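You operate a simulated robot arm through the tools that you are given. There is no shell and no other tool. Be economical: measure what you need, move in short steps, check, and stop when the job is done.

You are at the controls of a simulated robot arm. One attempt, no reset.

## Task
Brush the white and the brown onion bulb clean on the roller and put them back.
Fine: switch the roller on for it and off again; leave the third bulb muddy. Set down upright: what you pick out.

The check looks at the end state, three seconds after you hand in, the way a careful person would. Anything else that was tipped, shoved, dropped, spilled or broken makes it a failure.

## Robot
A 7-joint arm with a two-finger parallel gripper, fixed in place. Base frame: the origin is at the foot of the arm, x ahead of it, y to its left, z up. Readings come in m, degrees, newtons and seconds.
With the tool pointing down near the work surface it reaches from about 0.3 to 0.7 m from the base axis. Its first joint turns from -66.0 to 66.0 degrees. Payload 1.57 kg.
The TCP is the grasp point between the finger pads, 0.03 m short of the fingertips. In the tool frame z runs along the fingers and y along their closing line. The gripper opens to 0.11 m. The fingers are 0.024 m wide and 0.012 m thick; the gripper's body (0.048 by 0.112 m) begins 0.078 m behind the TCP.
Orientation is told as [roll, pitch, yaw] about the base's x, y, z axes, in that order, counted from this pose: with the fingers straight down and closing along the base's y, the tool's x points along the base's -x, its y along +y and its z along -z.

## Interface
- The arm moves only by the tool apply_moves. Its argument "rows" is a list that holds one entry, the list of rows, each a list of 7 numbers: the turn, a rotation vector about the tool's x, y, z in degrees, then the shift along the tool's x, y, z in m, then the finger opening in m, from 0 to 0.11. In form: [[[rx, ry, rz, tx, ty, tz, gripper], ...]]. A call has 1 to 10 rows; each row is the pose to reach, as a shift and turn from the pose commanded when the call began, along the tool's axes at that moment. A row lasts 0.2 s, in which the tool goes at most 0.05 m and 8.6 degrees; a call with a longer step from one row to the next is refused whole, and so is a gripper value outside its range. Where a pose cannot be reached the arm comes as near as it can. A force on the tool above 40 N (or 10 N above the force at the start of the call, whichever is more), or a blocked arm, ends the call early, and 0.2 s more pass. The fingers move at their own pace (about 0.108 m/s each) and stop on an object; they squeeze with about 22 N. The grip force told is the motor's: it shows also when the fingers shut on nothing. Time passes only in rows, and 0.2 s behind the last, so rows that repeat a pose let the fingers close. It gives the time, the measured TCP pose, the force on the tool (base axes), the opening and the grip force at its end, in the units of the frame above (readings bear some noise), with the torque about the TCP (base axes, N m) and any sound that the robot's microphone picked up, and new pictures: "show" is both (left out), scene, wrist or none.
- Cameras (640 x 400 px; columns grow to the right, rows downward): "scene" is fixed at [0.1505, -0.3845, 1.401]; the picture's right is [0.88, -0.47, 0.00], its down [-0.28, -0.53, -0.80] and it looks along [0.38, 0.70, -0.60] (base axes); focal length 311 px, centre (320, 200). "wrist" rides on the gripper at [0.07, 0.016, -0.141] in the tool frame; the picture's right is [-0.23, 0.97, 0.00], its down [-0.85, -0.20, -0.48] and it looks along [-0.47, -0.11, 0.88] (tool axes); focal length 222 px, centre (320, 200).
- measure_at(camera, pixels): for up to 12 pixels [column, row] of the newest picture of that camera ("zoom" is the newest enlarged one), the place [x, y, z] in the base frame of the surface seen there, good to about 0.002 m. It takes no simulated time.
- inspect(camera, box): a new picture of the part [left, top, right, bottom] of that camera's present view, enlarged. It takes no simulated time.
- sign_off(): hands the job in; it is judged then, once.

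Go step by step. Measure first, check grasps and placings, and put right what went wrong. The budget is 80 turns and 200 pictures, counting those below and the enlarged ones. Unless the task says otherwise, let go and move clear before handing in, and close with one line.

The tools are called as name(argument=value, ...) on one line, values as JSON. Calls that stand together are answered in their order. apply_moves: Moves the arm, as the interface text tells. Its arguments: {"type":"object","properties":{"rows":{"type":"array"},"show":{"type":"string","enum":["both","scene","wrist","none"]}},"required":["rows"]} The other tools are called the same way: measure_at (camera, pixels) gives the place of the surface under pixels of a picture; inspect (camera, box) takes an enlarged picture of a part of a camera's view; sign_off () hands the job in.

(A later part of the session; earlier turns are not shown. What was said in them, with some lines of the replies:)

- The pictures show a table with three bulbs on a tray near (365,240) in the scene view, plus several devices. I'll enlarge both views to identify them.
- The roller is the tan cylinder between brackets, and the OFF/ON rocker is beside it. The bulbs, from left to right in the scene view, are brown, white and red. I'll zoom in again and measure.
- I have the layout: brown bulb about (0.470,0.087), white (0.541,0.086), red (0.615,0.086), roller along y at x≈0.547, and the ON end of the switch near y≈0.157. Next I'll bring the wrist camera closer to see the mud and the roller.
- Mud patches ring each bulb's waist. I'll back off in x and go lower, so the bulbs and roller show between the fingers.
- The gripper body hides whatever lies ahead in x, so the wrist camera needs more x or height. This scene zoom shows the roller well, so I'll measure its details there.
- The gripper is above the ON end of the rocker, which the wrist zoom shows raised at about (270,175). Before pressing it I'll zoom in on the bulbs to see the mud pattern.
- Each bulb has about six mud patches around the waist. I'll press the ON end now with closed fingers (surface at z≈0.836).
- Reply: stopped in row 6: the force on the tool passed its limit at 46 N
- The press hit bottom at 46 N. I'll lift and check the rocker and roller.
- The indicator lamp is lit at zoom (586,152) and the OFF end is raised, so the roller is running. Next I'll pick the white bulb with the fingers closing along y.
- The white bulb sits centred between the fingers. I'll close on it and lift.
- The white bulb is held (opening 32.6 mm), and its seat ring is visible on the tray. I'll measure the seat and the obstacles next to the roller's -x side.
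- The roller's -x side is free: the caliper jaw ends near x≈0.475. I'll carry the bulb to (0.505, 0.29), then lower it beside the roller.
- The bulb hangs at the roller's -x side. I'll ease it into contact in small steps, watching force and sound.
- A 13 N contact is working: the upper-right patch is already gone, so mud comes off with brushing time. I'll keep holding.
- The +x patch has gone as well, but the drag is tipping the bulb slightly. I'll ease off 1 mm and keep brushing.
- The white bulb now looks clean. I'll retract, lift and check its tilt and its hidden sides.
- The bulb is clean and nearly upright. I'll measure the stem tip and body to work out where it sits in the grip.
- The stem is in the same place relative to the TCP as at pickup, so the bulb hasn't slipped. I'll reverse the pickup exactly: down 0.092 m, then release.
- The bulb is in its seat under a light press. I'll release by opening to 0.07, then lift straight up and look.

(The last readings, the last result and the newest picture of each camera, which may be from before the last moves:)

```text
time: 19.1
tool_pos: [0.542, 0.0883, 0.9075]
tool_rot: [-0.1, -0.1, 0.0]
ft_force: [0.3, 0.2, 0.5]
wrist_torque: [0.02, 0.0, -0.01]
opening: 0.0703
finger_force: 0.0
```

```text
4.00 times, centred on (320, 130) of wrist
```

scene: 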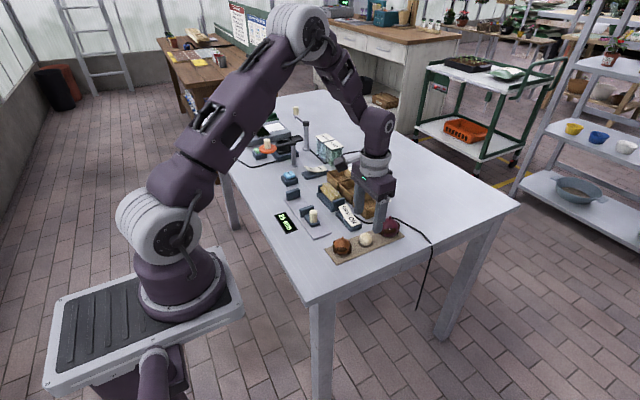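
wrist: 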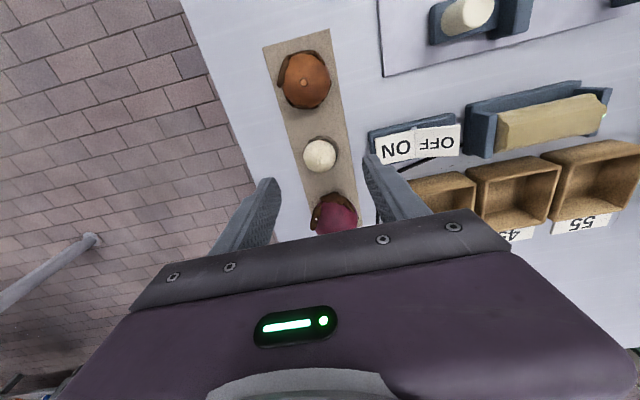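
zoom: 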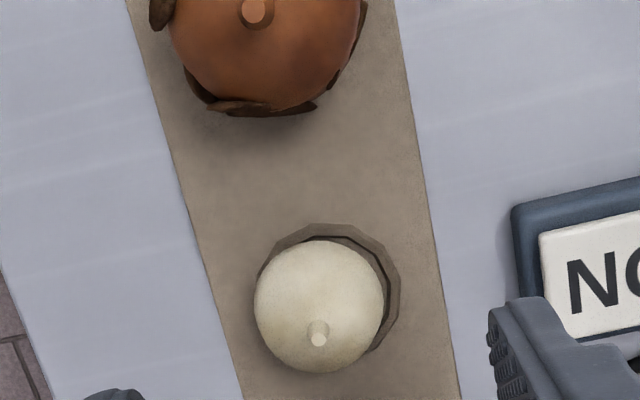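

White is seated upright and clean. Next I'll move over the brown bulb at (0.470,0.088) and descend.

apply_moves(rows=[[[0, 0, 0, 0.036, 0, -0.01, 0.08], [0, 0, 0, 0.0715, 0, -0.01, 0.08], [0, 0, 0, 0.0715, 0, 0.025, 0.08], [0, 0, 0, 0.0715, 0, 0.05, 0.08], [0, 0, 0, 0.0715, 0, 0.066, 0.08]]], show="none")

inspect(camera="wrist", box=[240, 120, 400, 220])

inspect(camera="scene", box=[315, 215, 395, 265])

measure_at(camera="wrist", pixels=[[320, 193], [320, 180]])

```text
time: 20.2
tool_pos: [0.4695, 0.0882, 0.8438]
tool_rot: [0.0, -0.1, 0.1]
ft_force: [0.6, 0.0, 1.0]
wrist_torque: [-0.02, 0.01, 0.01]
opening: 0.0798
finger_force: 0.0
```

```text
4.00 times, centred on (320, 170) of wrist
```

zoom: 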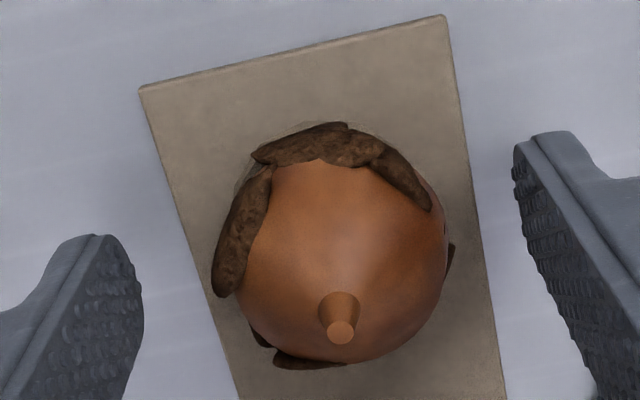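

```text
8.00 times, centred on (355, 240) of scene
```

zoom: 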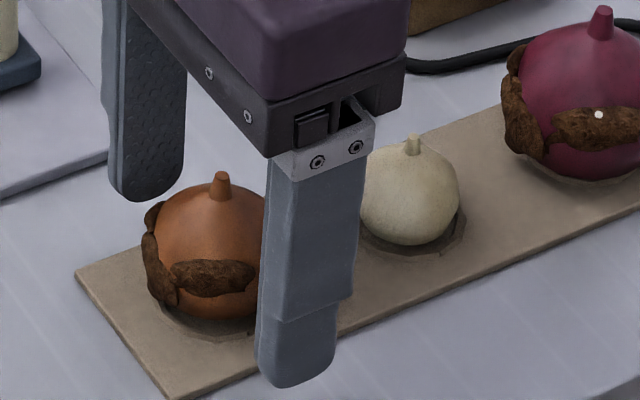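

```text
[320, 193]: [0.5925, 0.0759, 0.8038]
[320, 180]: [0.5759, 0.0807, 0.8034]
```

The brown bulb is between the fingers, roughly 1 mm toward +y. I'll nudge over, close and lift.

apply_moves(rows=[[[0, 0, 0, 0, 0.001, 0.001, 0.06], [0, 0, 0, 0, 0.001, 0.001, 0.045], [0, 0, 0, 0, 0.001, 0.001, 0.025], [0, 0, 0, 0, 0.001, 0.001, 0.025]]], show="none")

apply_moves(rows=[[[0, 0, 0, 0, 0, -0.02, 0.025], [0, 0, 0, 0, 0, -0.06, 0.025], [0, 0, 0, 0, 0, -0.09, 0.025]]], show="both")

inspect(camera="wrist", box=[240, 120, 400, 220])

measure_at(camera="zoom", pixels=[[325, 325], [325, 290], [325, 240]])

```text
time: 21.2
tool_pos: [0.469, 0.0895, 0.8432]
tool_rot: [0.0, 0.1, 0.0]
ft_force: [0.8, 0.7, 0.8]
wrist_torque: [-0.04, 0.01, 0.0]
opening: 0.0434
finger_force: 22.4
```

```text
time: 22.1
tool_pos: [0.4677, 0.0874, 0.9335]
tool_rot: [0.0, 0.0, -0.1]
ft_force: [-1.1, -1.1, -0.6]
wrist_torque: [-0.01, -0.02, -0.01]
opening: 0.0433
finger_force: 21.8
```

scene: 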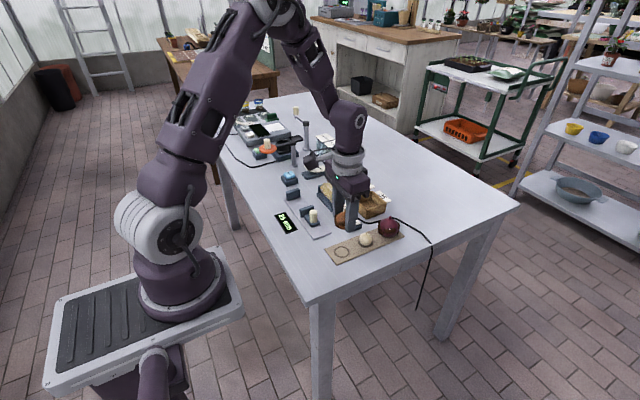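
wrist: 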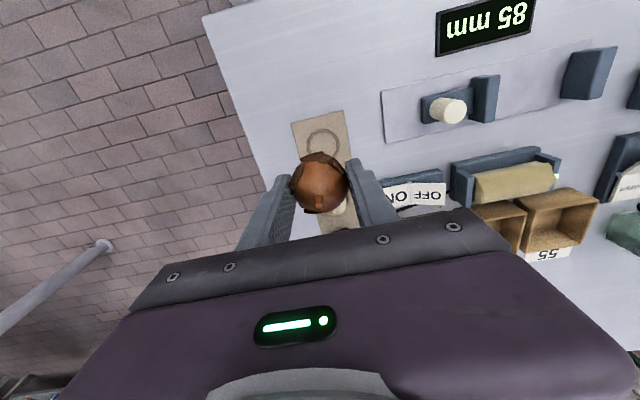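

```text
4.00 times, centred on (320, 170) of wrist
```

zoom: 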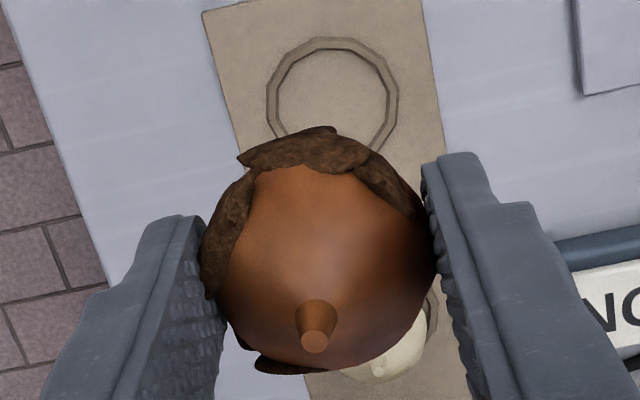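

```text
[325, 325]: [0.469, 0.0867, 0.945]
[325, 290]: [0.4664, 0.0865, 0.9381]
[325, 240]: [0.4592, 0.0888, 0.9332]
```

The brown bulb is held (opening 43.3 mm), and its stem tip is 12 mm above the TCP. I'll carry it to the roller's -x side.

apply_moves(rows=[[[0, 0, 0, -0.005, 0.045, -0.02, 0.025], [0, 0, 0, -0.01, 0.09, -0.02, 0.025], [0, 0, 0, -0.02, 0.135, -0.02, 0.025], [0, 0, 0, -0.0265, 0.18, -0.01, 0.025], [0, 0, 0, -0.0265, 0.202, 0.01, 0.025], [0, 0, 0, -0.0265, 0.202, 0.04, 0.025], [0, 0, 0, -0.0265, 0.202, 0.07, 0.025], [0, 0, 0, -0.0265, 0.202, 0.0825, 0.025]]], show="none")

inspect(camera="wrist", box=[240, 120, 400, 220])

```text
time: 23.9
tool_pos: [0.4977, 0.2903, 0.8524]
tool_rot: [0.0, -0.1, 0.0]
ft_force: [0.2, 0.4, -0.5]
wrist_torque: [0.04, -0.02, 0.02]
opening: 0.0434
finger_force: 21.8
```

```text
4.00 times, centred on (320, 170) of wrist
```

zoom: 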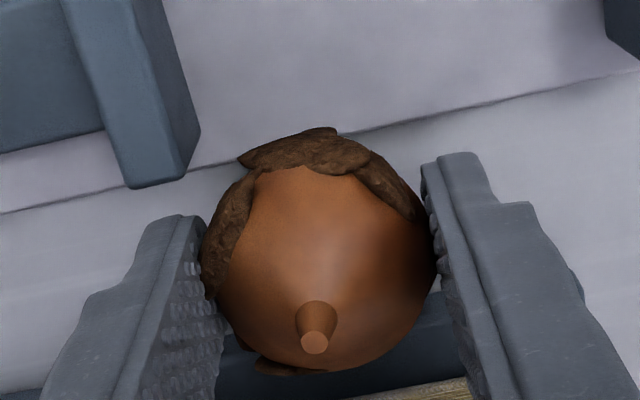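

There's no contact yet. I'll advance slowly toward x≈0.514.

apply_moves(rows=[[[0, 0, 0, -0.009, 0, 0, 0.025], [0, 0, 0, -0.013, 0, 0, 0.025], [0, 0, 0, -0.015, 0, 0, 0.025], [0, 0, 0, -0.0165, 0, 0, 0.025], [0, 0, 0, -0.018, 0, 0, 0.025]]], show="none")

inspect(camera="wrist", box=[240, 120, 400, 220])

```text
time: 25.1
tool_pos: [0.5132, 0.2912, 0.851]
tool_rot: [0.0, 0.0, 0.0]
ft_force: [-7.3, -4.2, 5.5]
wrist_torque: [-0.12, 0.2, -0.04]
opening: 0.0433
finger_force: 21.9
```

```text
4.00 times, centred on (320, 170) of wrist
```

zoom: 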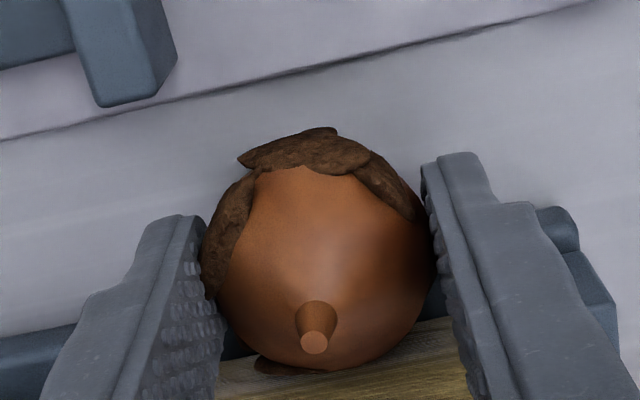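

Contact force is about 9 N. I'll hold and press 1 mm more.

apply_moves(rows=[[[0, 0, 0, -0.001, 0, 0, 0.025], [0, 0, 0, -0.001, 0, 0, 0.025], [0, 0, 0, -0.001, 0, 0, 0.025], [0, 0, 0, -0.001, 0, 0, 0.025], [0, 0, 0, -0.001, 0, 0, 0.025], [0, 0, 0, -0.001, 0, 0, 0.025]]], show="none")

inspect(camera="wrist", box=[240, 120, 400, 220])

```text
time: 26.4
tool_pos: [0.5154, 0.2906, 0.8518]
tool_rot: [0.1, -0.1, 0.0]
ft_force: [-18.4, 1.0, 8.6]
wrist_torque: [0.03, 0.44, 0.02]
opening: 0.0431
finger_force: 22.3
```

```text
4.00 times, centred on (320, 170) of wrist
```

zoom: 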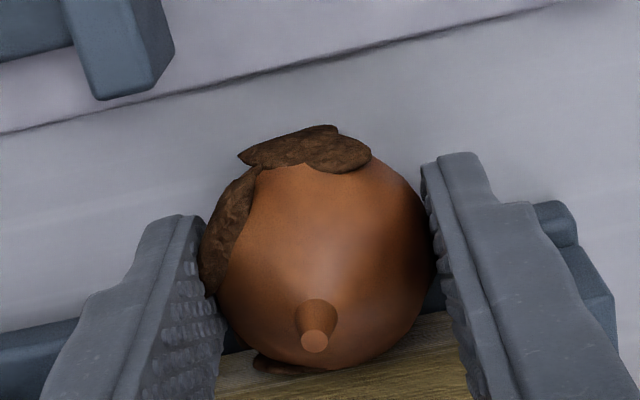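

The mud is coming off and the bulb is holding steady. I'll hold on.

apply_moves(rows=[[[0, 0, 0, 0, 0, 0, 0.025], [0, 0, 0, 0, 0, 0, 0.025], [0, 0, 0, 0, 0, 0, 0.025], [0, 0, 0, 0, 0, 0, 0.025], [0, 0, 0, 0, 0, 0, 0.025], [0, 0, 0, 0, 0, 0, 0.025], [0, 0, 0, 0, 0, 0, 0.025], [0, 0, 0, 0, 0, 0, 0.025]]], show="none")

inspect(camera="wrist", box=[240, 120, 400, 220])

```text
time: 28.2
tool_pos: [0.5154, 0.2903, 0.8525]
tool_rot: [0.1, -0.2, -0.1]
ft_force: [-13.3, 0.2, 6.5]
wrist_torque: [0.01, 0.31, 0.01]
opening: 0.0432
finger_force: 21.6
```

```text
4.00 times, centred on (320, 170) of wrist
```

zoom: 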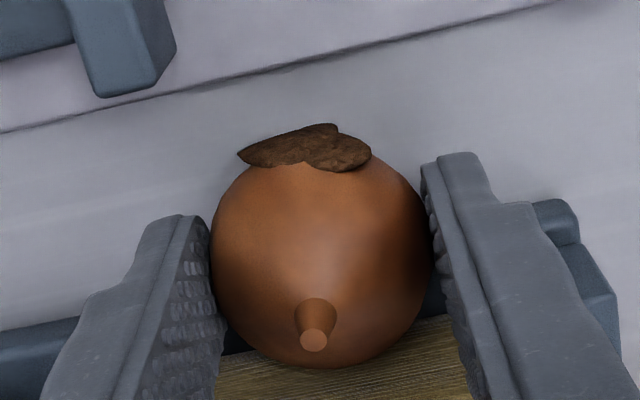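

One patch is left, at zoom (305,148). I'll hold some more.

apply_moves(rows=[[[0, 0, 0, 0, 0, 0, 0.025], [0, 0, 0, 0, 0, 0, 0.025], [0, 0, 0, 0, 0, 0, 0.025], [0, 0, 0, 0, 0, 0, 0.025], [0, 0, 0, 0, 0, 0, 0.025], [0, 0, 0, 0, 0, 0, 0.025], [0, 0, 0, 0, 0, 0, 0.025], [0, 0, 0, 0, 0, 0, 0.025]]], show="none")

inspect(camera="wrist", box=[240, 120, 400, 220])

```text
time: 30.1
tool_pos: [0.5152, 0.2899, 0.8518]
tool_rot: [0.0, 0.0, -0.1]
ft_force: [-8.3, -0.9, 3.8]
wrist_torque: [-0.05, 0.16, -0.05]
opening: 0.0433
finger_force: 22.6
```

```text
4.00 times, centred on (320, 170) of wrist
```

zoom: 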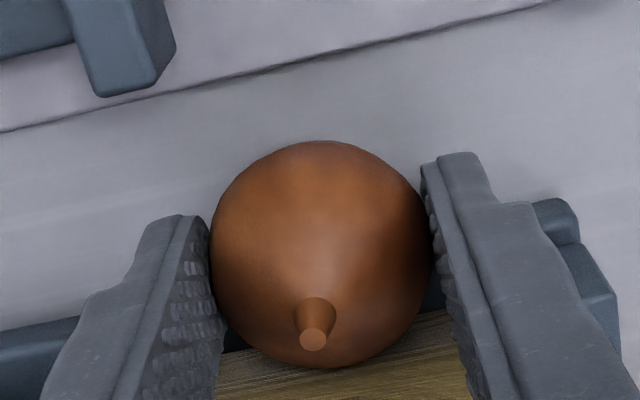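

The brown bulb is clean. I'll retract and carry it back above its seat.

apply_moves(rows=[[[0, 0, 0, 0.012, 0, 0, 0.025], [0, 0, 0, 0.019, 0, -0.03, 0.025], [0, 0, 0, 0.019, 0, -0.07, 0.025], [0, 0, 0, 0.019, -0.03, -0.1, 0.025], [0, 0, 0, 0.025, -0.075, -0.1, 0.025], [0, 0, 0, 0.035, -0.12, -0.1, 0.025], [0, 0, 0, 0.0455, -0.165, -0.1, 0.025], [0, 0, 0, 0.0455, -0.202, -0.0825, 0.025]]], show="both")

inspect(camera="scene", box=[315, 180, 415, 265])

inspect(camera="wrist", box=[240, 120, 400, 220])

measure_at(camera="zoom", pixels=[[315, 340], [315, 290], [320, 240]])

```text
time: 31.9
tool_pos: [0.4679, 0.0878, 0.9324]
tool_rot: [0.0, 0.0, 0.0]
ft_force: [-0.1, 0.4, -0.6]
wrist_torque: [-0.01, -0.02, 0.03]
opening: 0.0433
finger_force: 21.7
```

scene: 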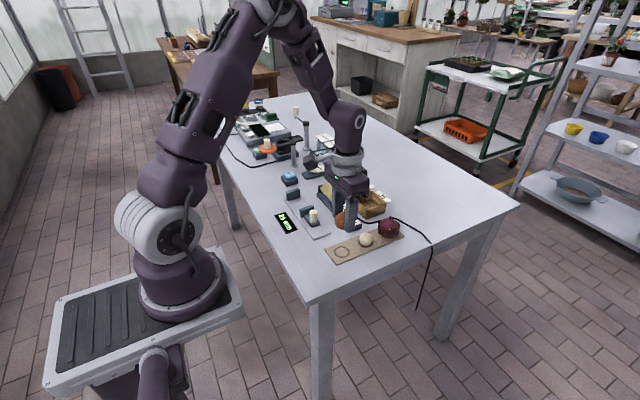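
wrist: 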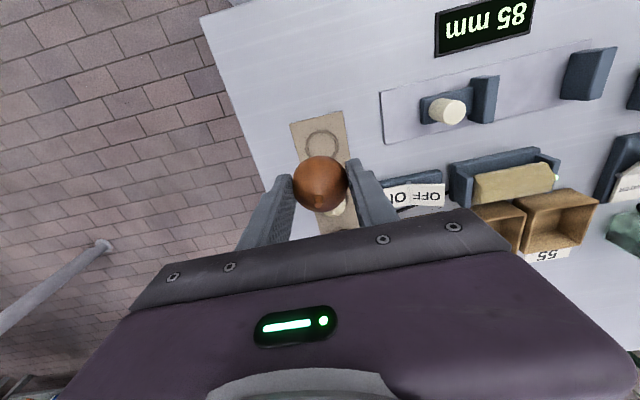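

```text
4.71 times, centred on (365, 222) of scene
```

zoom: 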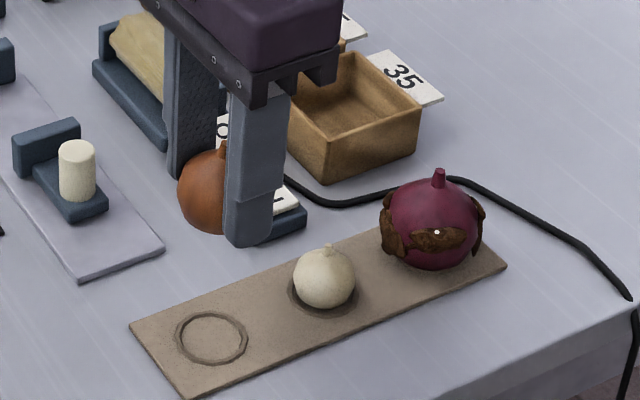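

```text
4.00 times, centred on (320, 170) of wrist
```

zoom: 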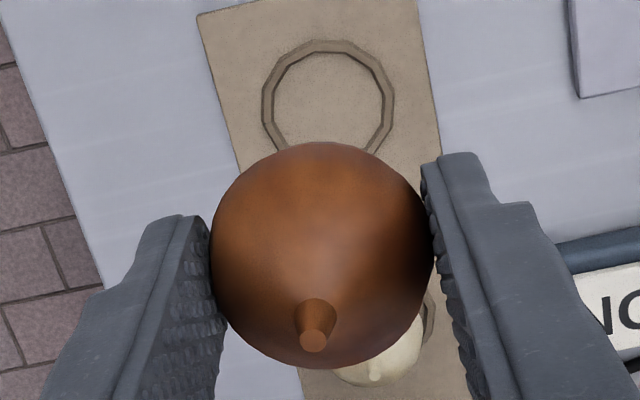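

```text
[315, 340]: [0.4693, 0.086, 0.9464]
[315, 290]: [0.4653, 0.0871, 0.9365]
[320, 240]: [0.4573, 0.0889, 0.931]
```

The bulb is clean and its pose in the grip hasn't changed. I'll lower it back by the same 0.09 m and release.

apply_moves(rows=[[[0, 0, 0, 0, 0, 0.04, 0.025], [0, 0, 0, 0, 0, 0.075, 0.025], [0, 0, 0, 0, 0, 0.085, 0.025], [0, 0, 0, 0, 0, 0.0895, 0.025]]], show="none")

inspect(camera="scene", box=[315, 215, 395, 265])

inspect(camera="wrist", box=[240, 120, 400, 220])

```text
time: 32.9
tool_pos: [0.4693, 0.0882, 0.8434]
tool_rot: [-0.1, 0.0, 0.0]
ft_force: [0.5, -0.3, -0.6]
wrist_torque: [0.02, 0.01, -0.03]
opening: 0.0431
finger_force: 22.5
```

```text
8.00 times, centred on (355, 240) of scene
```

zoom: 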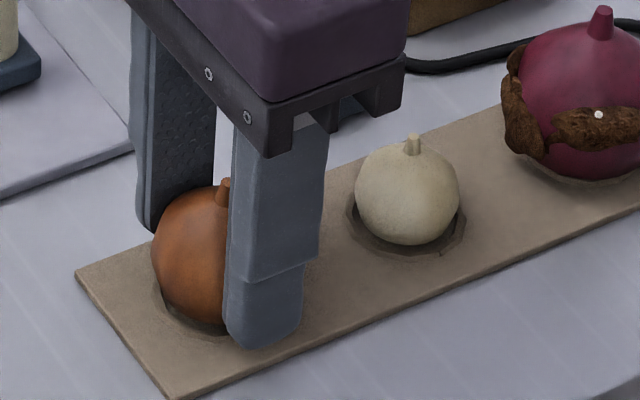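

```text
4.00 times, centred on (320, 170) of wrist
```

zoom: 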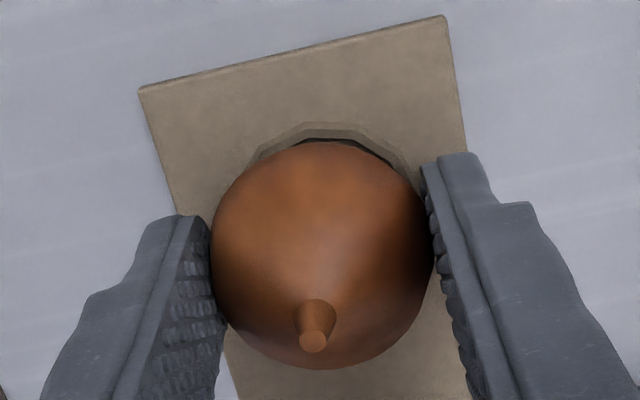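

There's no contact force yet, so I'll lower in half-millimetre steps until it touches.

apply_moves(rows=[[[0, 0, 0, 0, 0, 0.0005, 0.025], [0, 0, 0, 0, 0, 0.001, 0.025], [0, 0, 0, 0, 0, 0.0012, 0.025]]], show="none")

```text
time: 33.6
tool_pos: [0.469, 0.0882, 0.8431]
tool_rot: [-0.1, -0.1, 0.0]
ft_force: [1.1, -0.3, -0.5]
wrist_torque: [0.0, -0.05, 0.02]
opening: 0.0433
finger_force: 22.3
```

apply_moves(rows=[[[0, 0, 0, 0, 0, 0.0005, 0.025], [0, 0, 0, 0, 0, 0.001, 0.025]]], show="none")

```text
time: 34.2
tool_pos: [0.4699, 0.0875, 0.8407]
tool_rot: [0.0, -0.1, 0.0]
ft_force: [-3.4, 1.1, 16.2]
wrist_torque: [-0.07, -0.01, -0.01]
opening: 0.043
finger_force: 21.9
```

The bulb has touched at 16 N. I'll release and rise.

apply_moves(rows=[[[0, 0, 0, 0, 0, -0.0006, 0.025], [0, 0, 0, 0, 0, -0.0006, 0.05], [0, 0, 0, 0, 0, -0.0006, 0.07], [0, 0, 0, 0, 0, -0.0006, 0.08], [0, 0, 0, 0, 0, -0.03, 0.08], [0, 0, 0, 0, 0, -0.075, 0.08], [0, 0, 0, 0, 0, -0.1, 0.08]]], show="both")

inspect(camera="scene", box=[315, 180, 415, 265])

```text
time: 35.9
tool_pos: [0.4698, 0.088, 0.9426]
tool_rot: [0.0, -0.1, 0.0]
ft_force: [-0.9, -0.3, 0.2]
wrist_torque: [-0.01, -0.03, -0.04]
opening: 0.08
finger_force: 0.1
```

scene: 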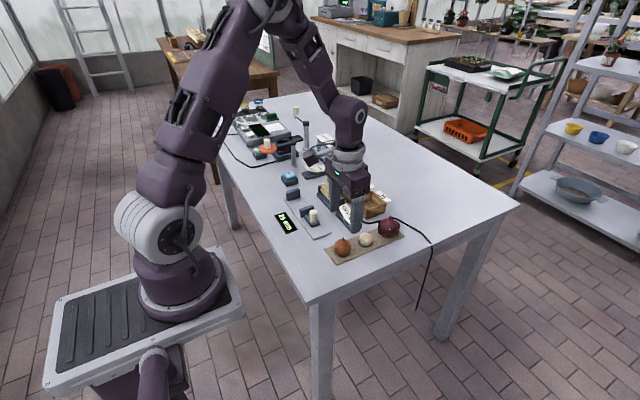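
wrist: 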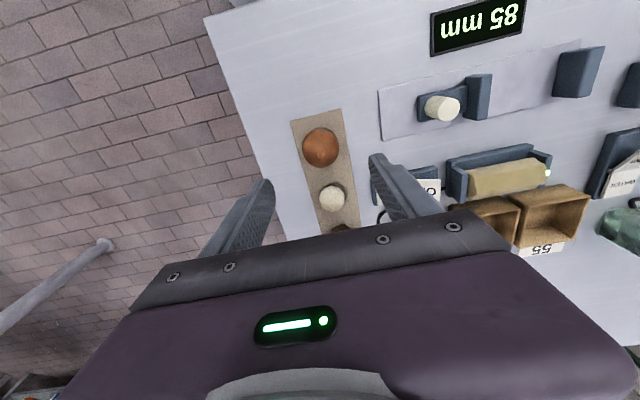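

```text
4.71 times, centred on (365, 222) of scene
```

zoom: 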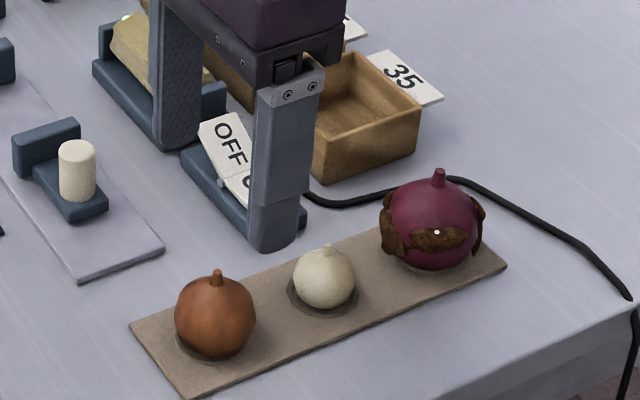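

Both bulbs are clean, upright and back in place. Now I'll close the fingers and press the OFF end at (0.548, 0.212).

apply_moves(rows=[[[0, 0, 0, -0.025, 0.035, 0, 0.04], [0, 0, 0, -0.05, 0.075, 0, 0.0], [0, 0, 0, -0.078, 0.11, 0, 0.0], [0, 0, 0, -0.078, 0.124, 0, 0.0], [0, 0, 0, -0.078, 0.124, 0.03, 0.0], [0, 0, 0, -0.078, 0.124, 0.06, 0.0]]], show="wrist")

inspect(camera="scene", box=[315, 180, 395, 230])

measure_at(camera="wrist", pixels=[[300, 185], [320, 180]])

```text
time: 37.2
tool_pos: [0.5496, 0.2125, 0.8831]
tool_rot: [-0.1, -0.2, -0.1]
ft_force: [-0.2, -0.6, 0.5]
wrist_torque: [-0.05, 0.0, 0.0]
opening: 0.0
finger_force: 21.8
```

wrist: 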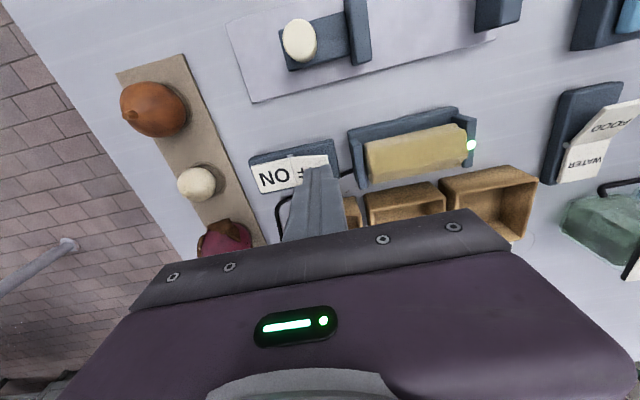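

```text
8.00 times, centred on (355, 205) of scene
```

zoom: 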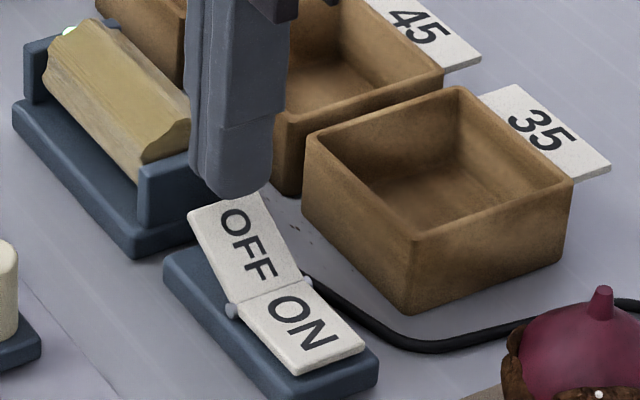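

```text
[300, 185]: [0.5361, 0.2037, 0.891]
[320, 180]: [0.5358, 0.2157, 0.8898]
```

The fingertip is directly above the OFF end. I'll press down to z≈0.85.

apply_moves(rows=[[[0, 0, 0, 0, 0, 0.01, 0.0], [0, 0, 0, 0, 0, 0.018, 0.0], [0, 0, 0, 0, 0, 0.024, 0.0], [0, 0, 0, 0, 0, 0.029, 0.0], [0, 0, 0, 0, 0, 0.033, 0.0]]], show="none")

apply_moves(rows=[[[0, 0, 0, 0, 0, -0.03, 0.0], [0, 0, 0, 0, 0, -0.07, 0.0], [0, 0, 0, 0, 0, -0.11, 0.0]]], show="both")

inspect(camera="scene", box=[315, 180, 395, 230])

inspect(camera="wrist", box=[280, 60, 520, 210])

```text
time: 38.5
tool_pos: [0.5493, 0.2117, 0.851]
tool_rot: [0.1, -0.1, 0.1]
ft_force: [-7.1, -1.9, 25.9]
wrist_torque: [-0.14, 0.4, -0.06]
opening: 0.0
finger_force: 21.3
```

```text
time: 39.2
tool_pos: [0.5467, 0.2104, 0.9598]
tool_rot: [-0.1, -0.1, -0.1]
ft_force: [-0.3, 1.0, 0.4]
wrist_torque: [0.01, 0.02, 0.01]
opening: 0.0
finger_force: 20.7
```

scene: 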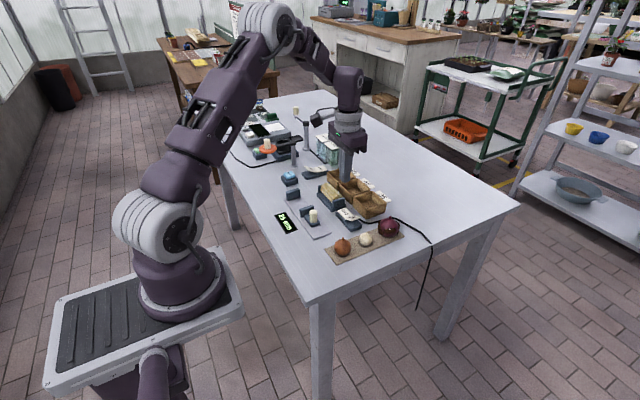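
wrist: 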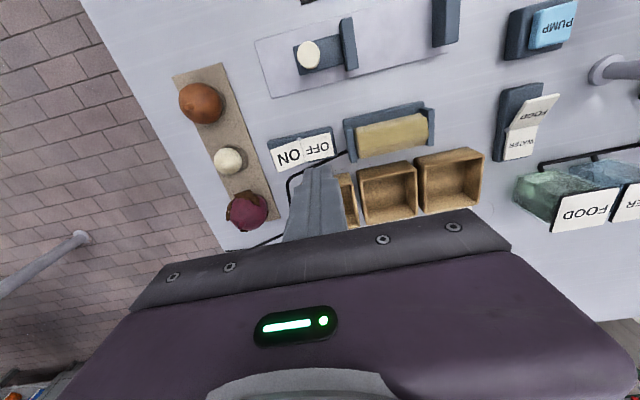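

```text
8.00 times, centred on (355, 205) of scene
```

zoom: 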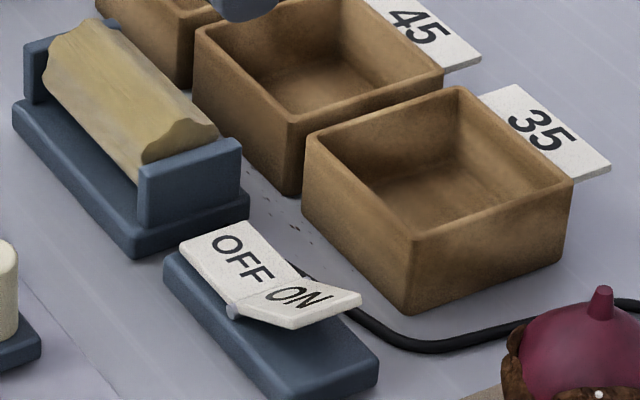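

```text
2.67 times, centred on (400, 135) of wrist
```

zoom: 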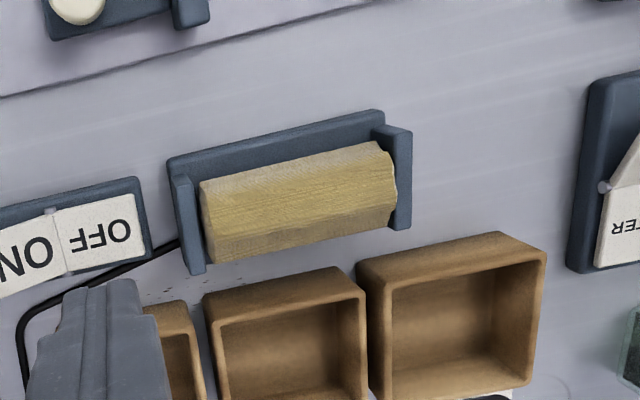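

The lamp is out, the OFF end is down and the roller has stopped. I'll take one close look at the bulbs before handing in.

inspect(camera="wrist", box=[150, 60, 310, 240])

inspect(camera="scene", box=[325, 215, 405, 265])

```text
2.22 times, centred on (230, 150) of wrist
```

zoom: 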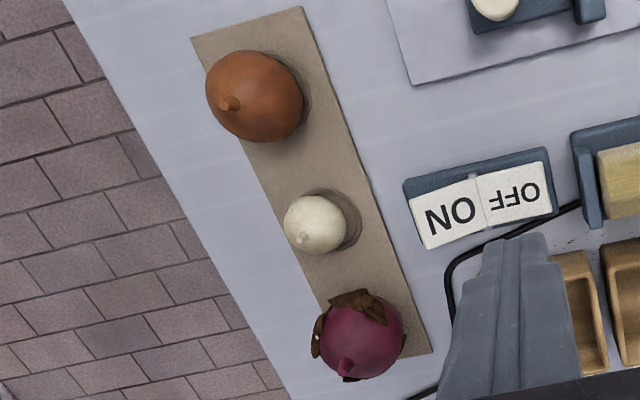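

```text
8.00 times, centred on (365, 240) of scene
```

zoom: 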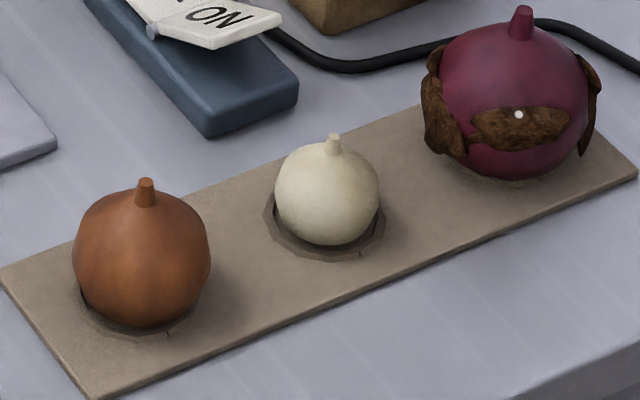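

Brown and white are clean and upright in their seats, red is untouched and muddy, and the roller is off. I'm handing in.

sign_off()

```text
The job is handed in.
```

The white and brown onion bulbs are brushed clean and back upright in their seats, the red bulb is still muddy, and the roller is switched off.
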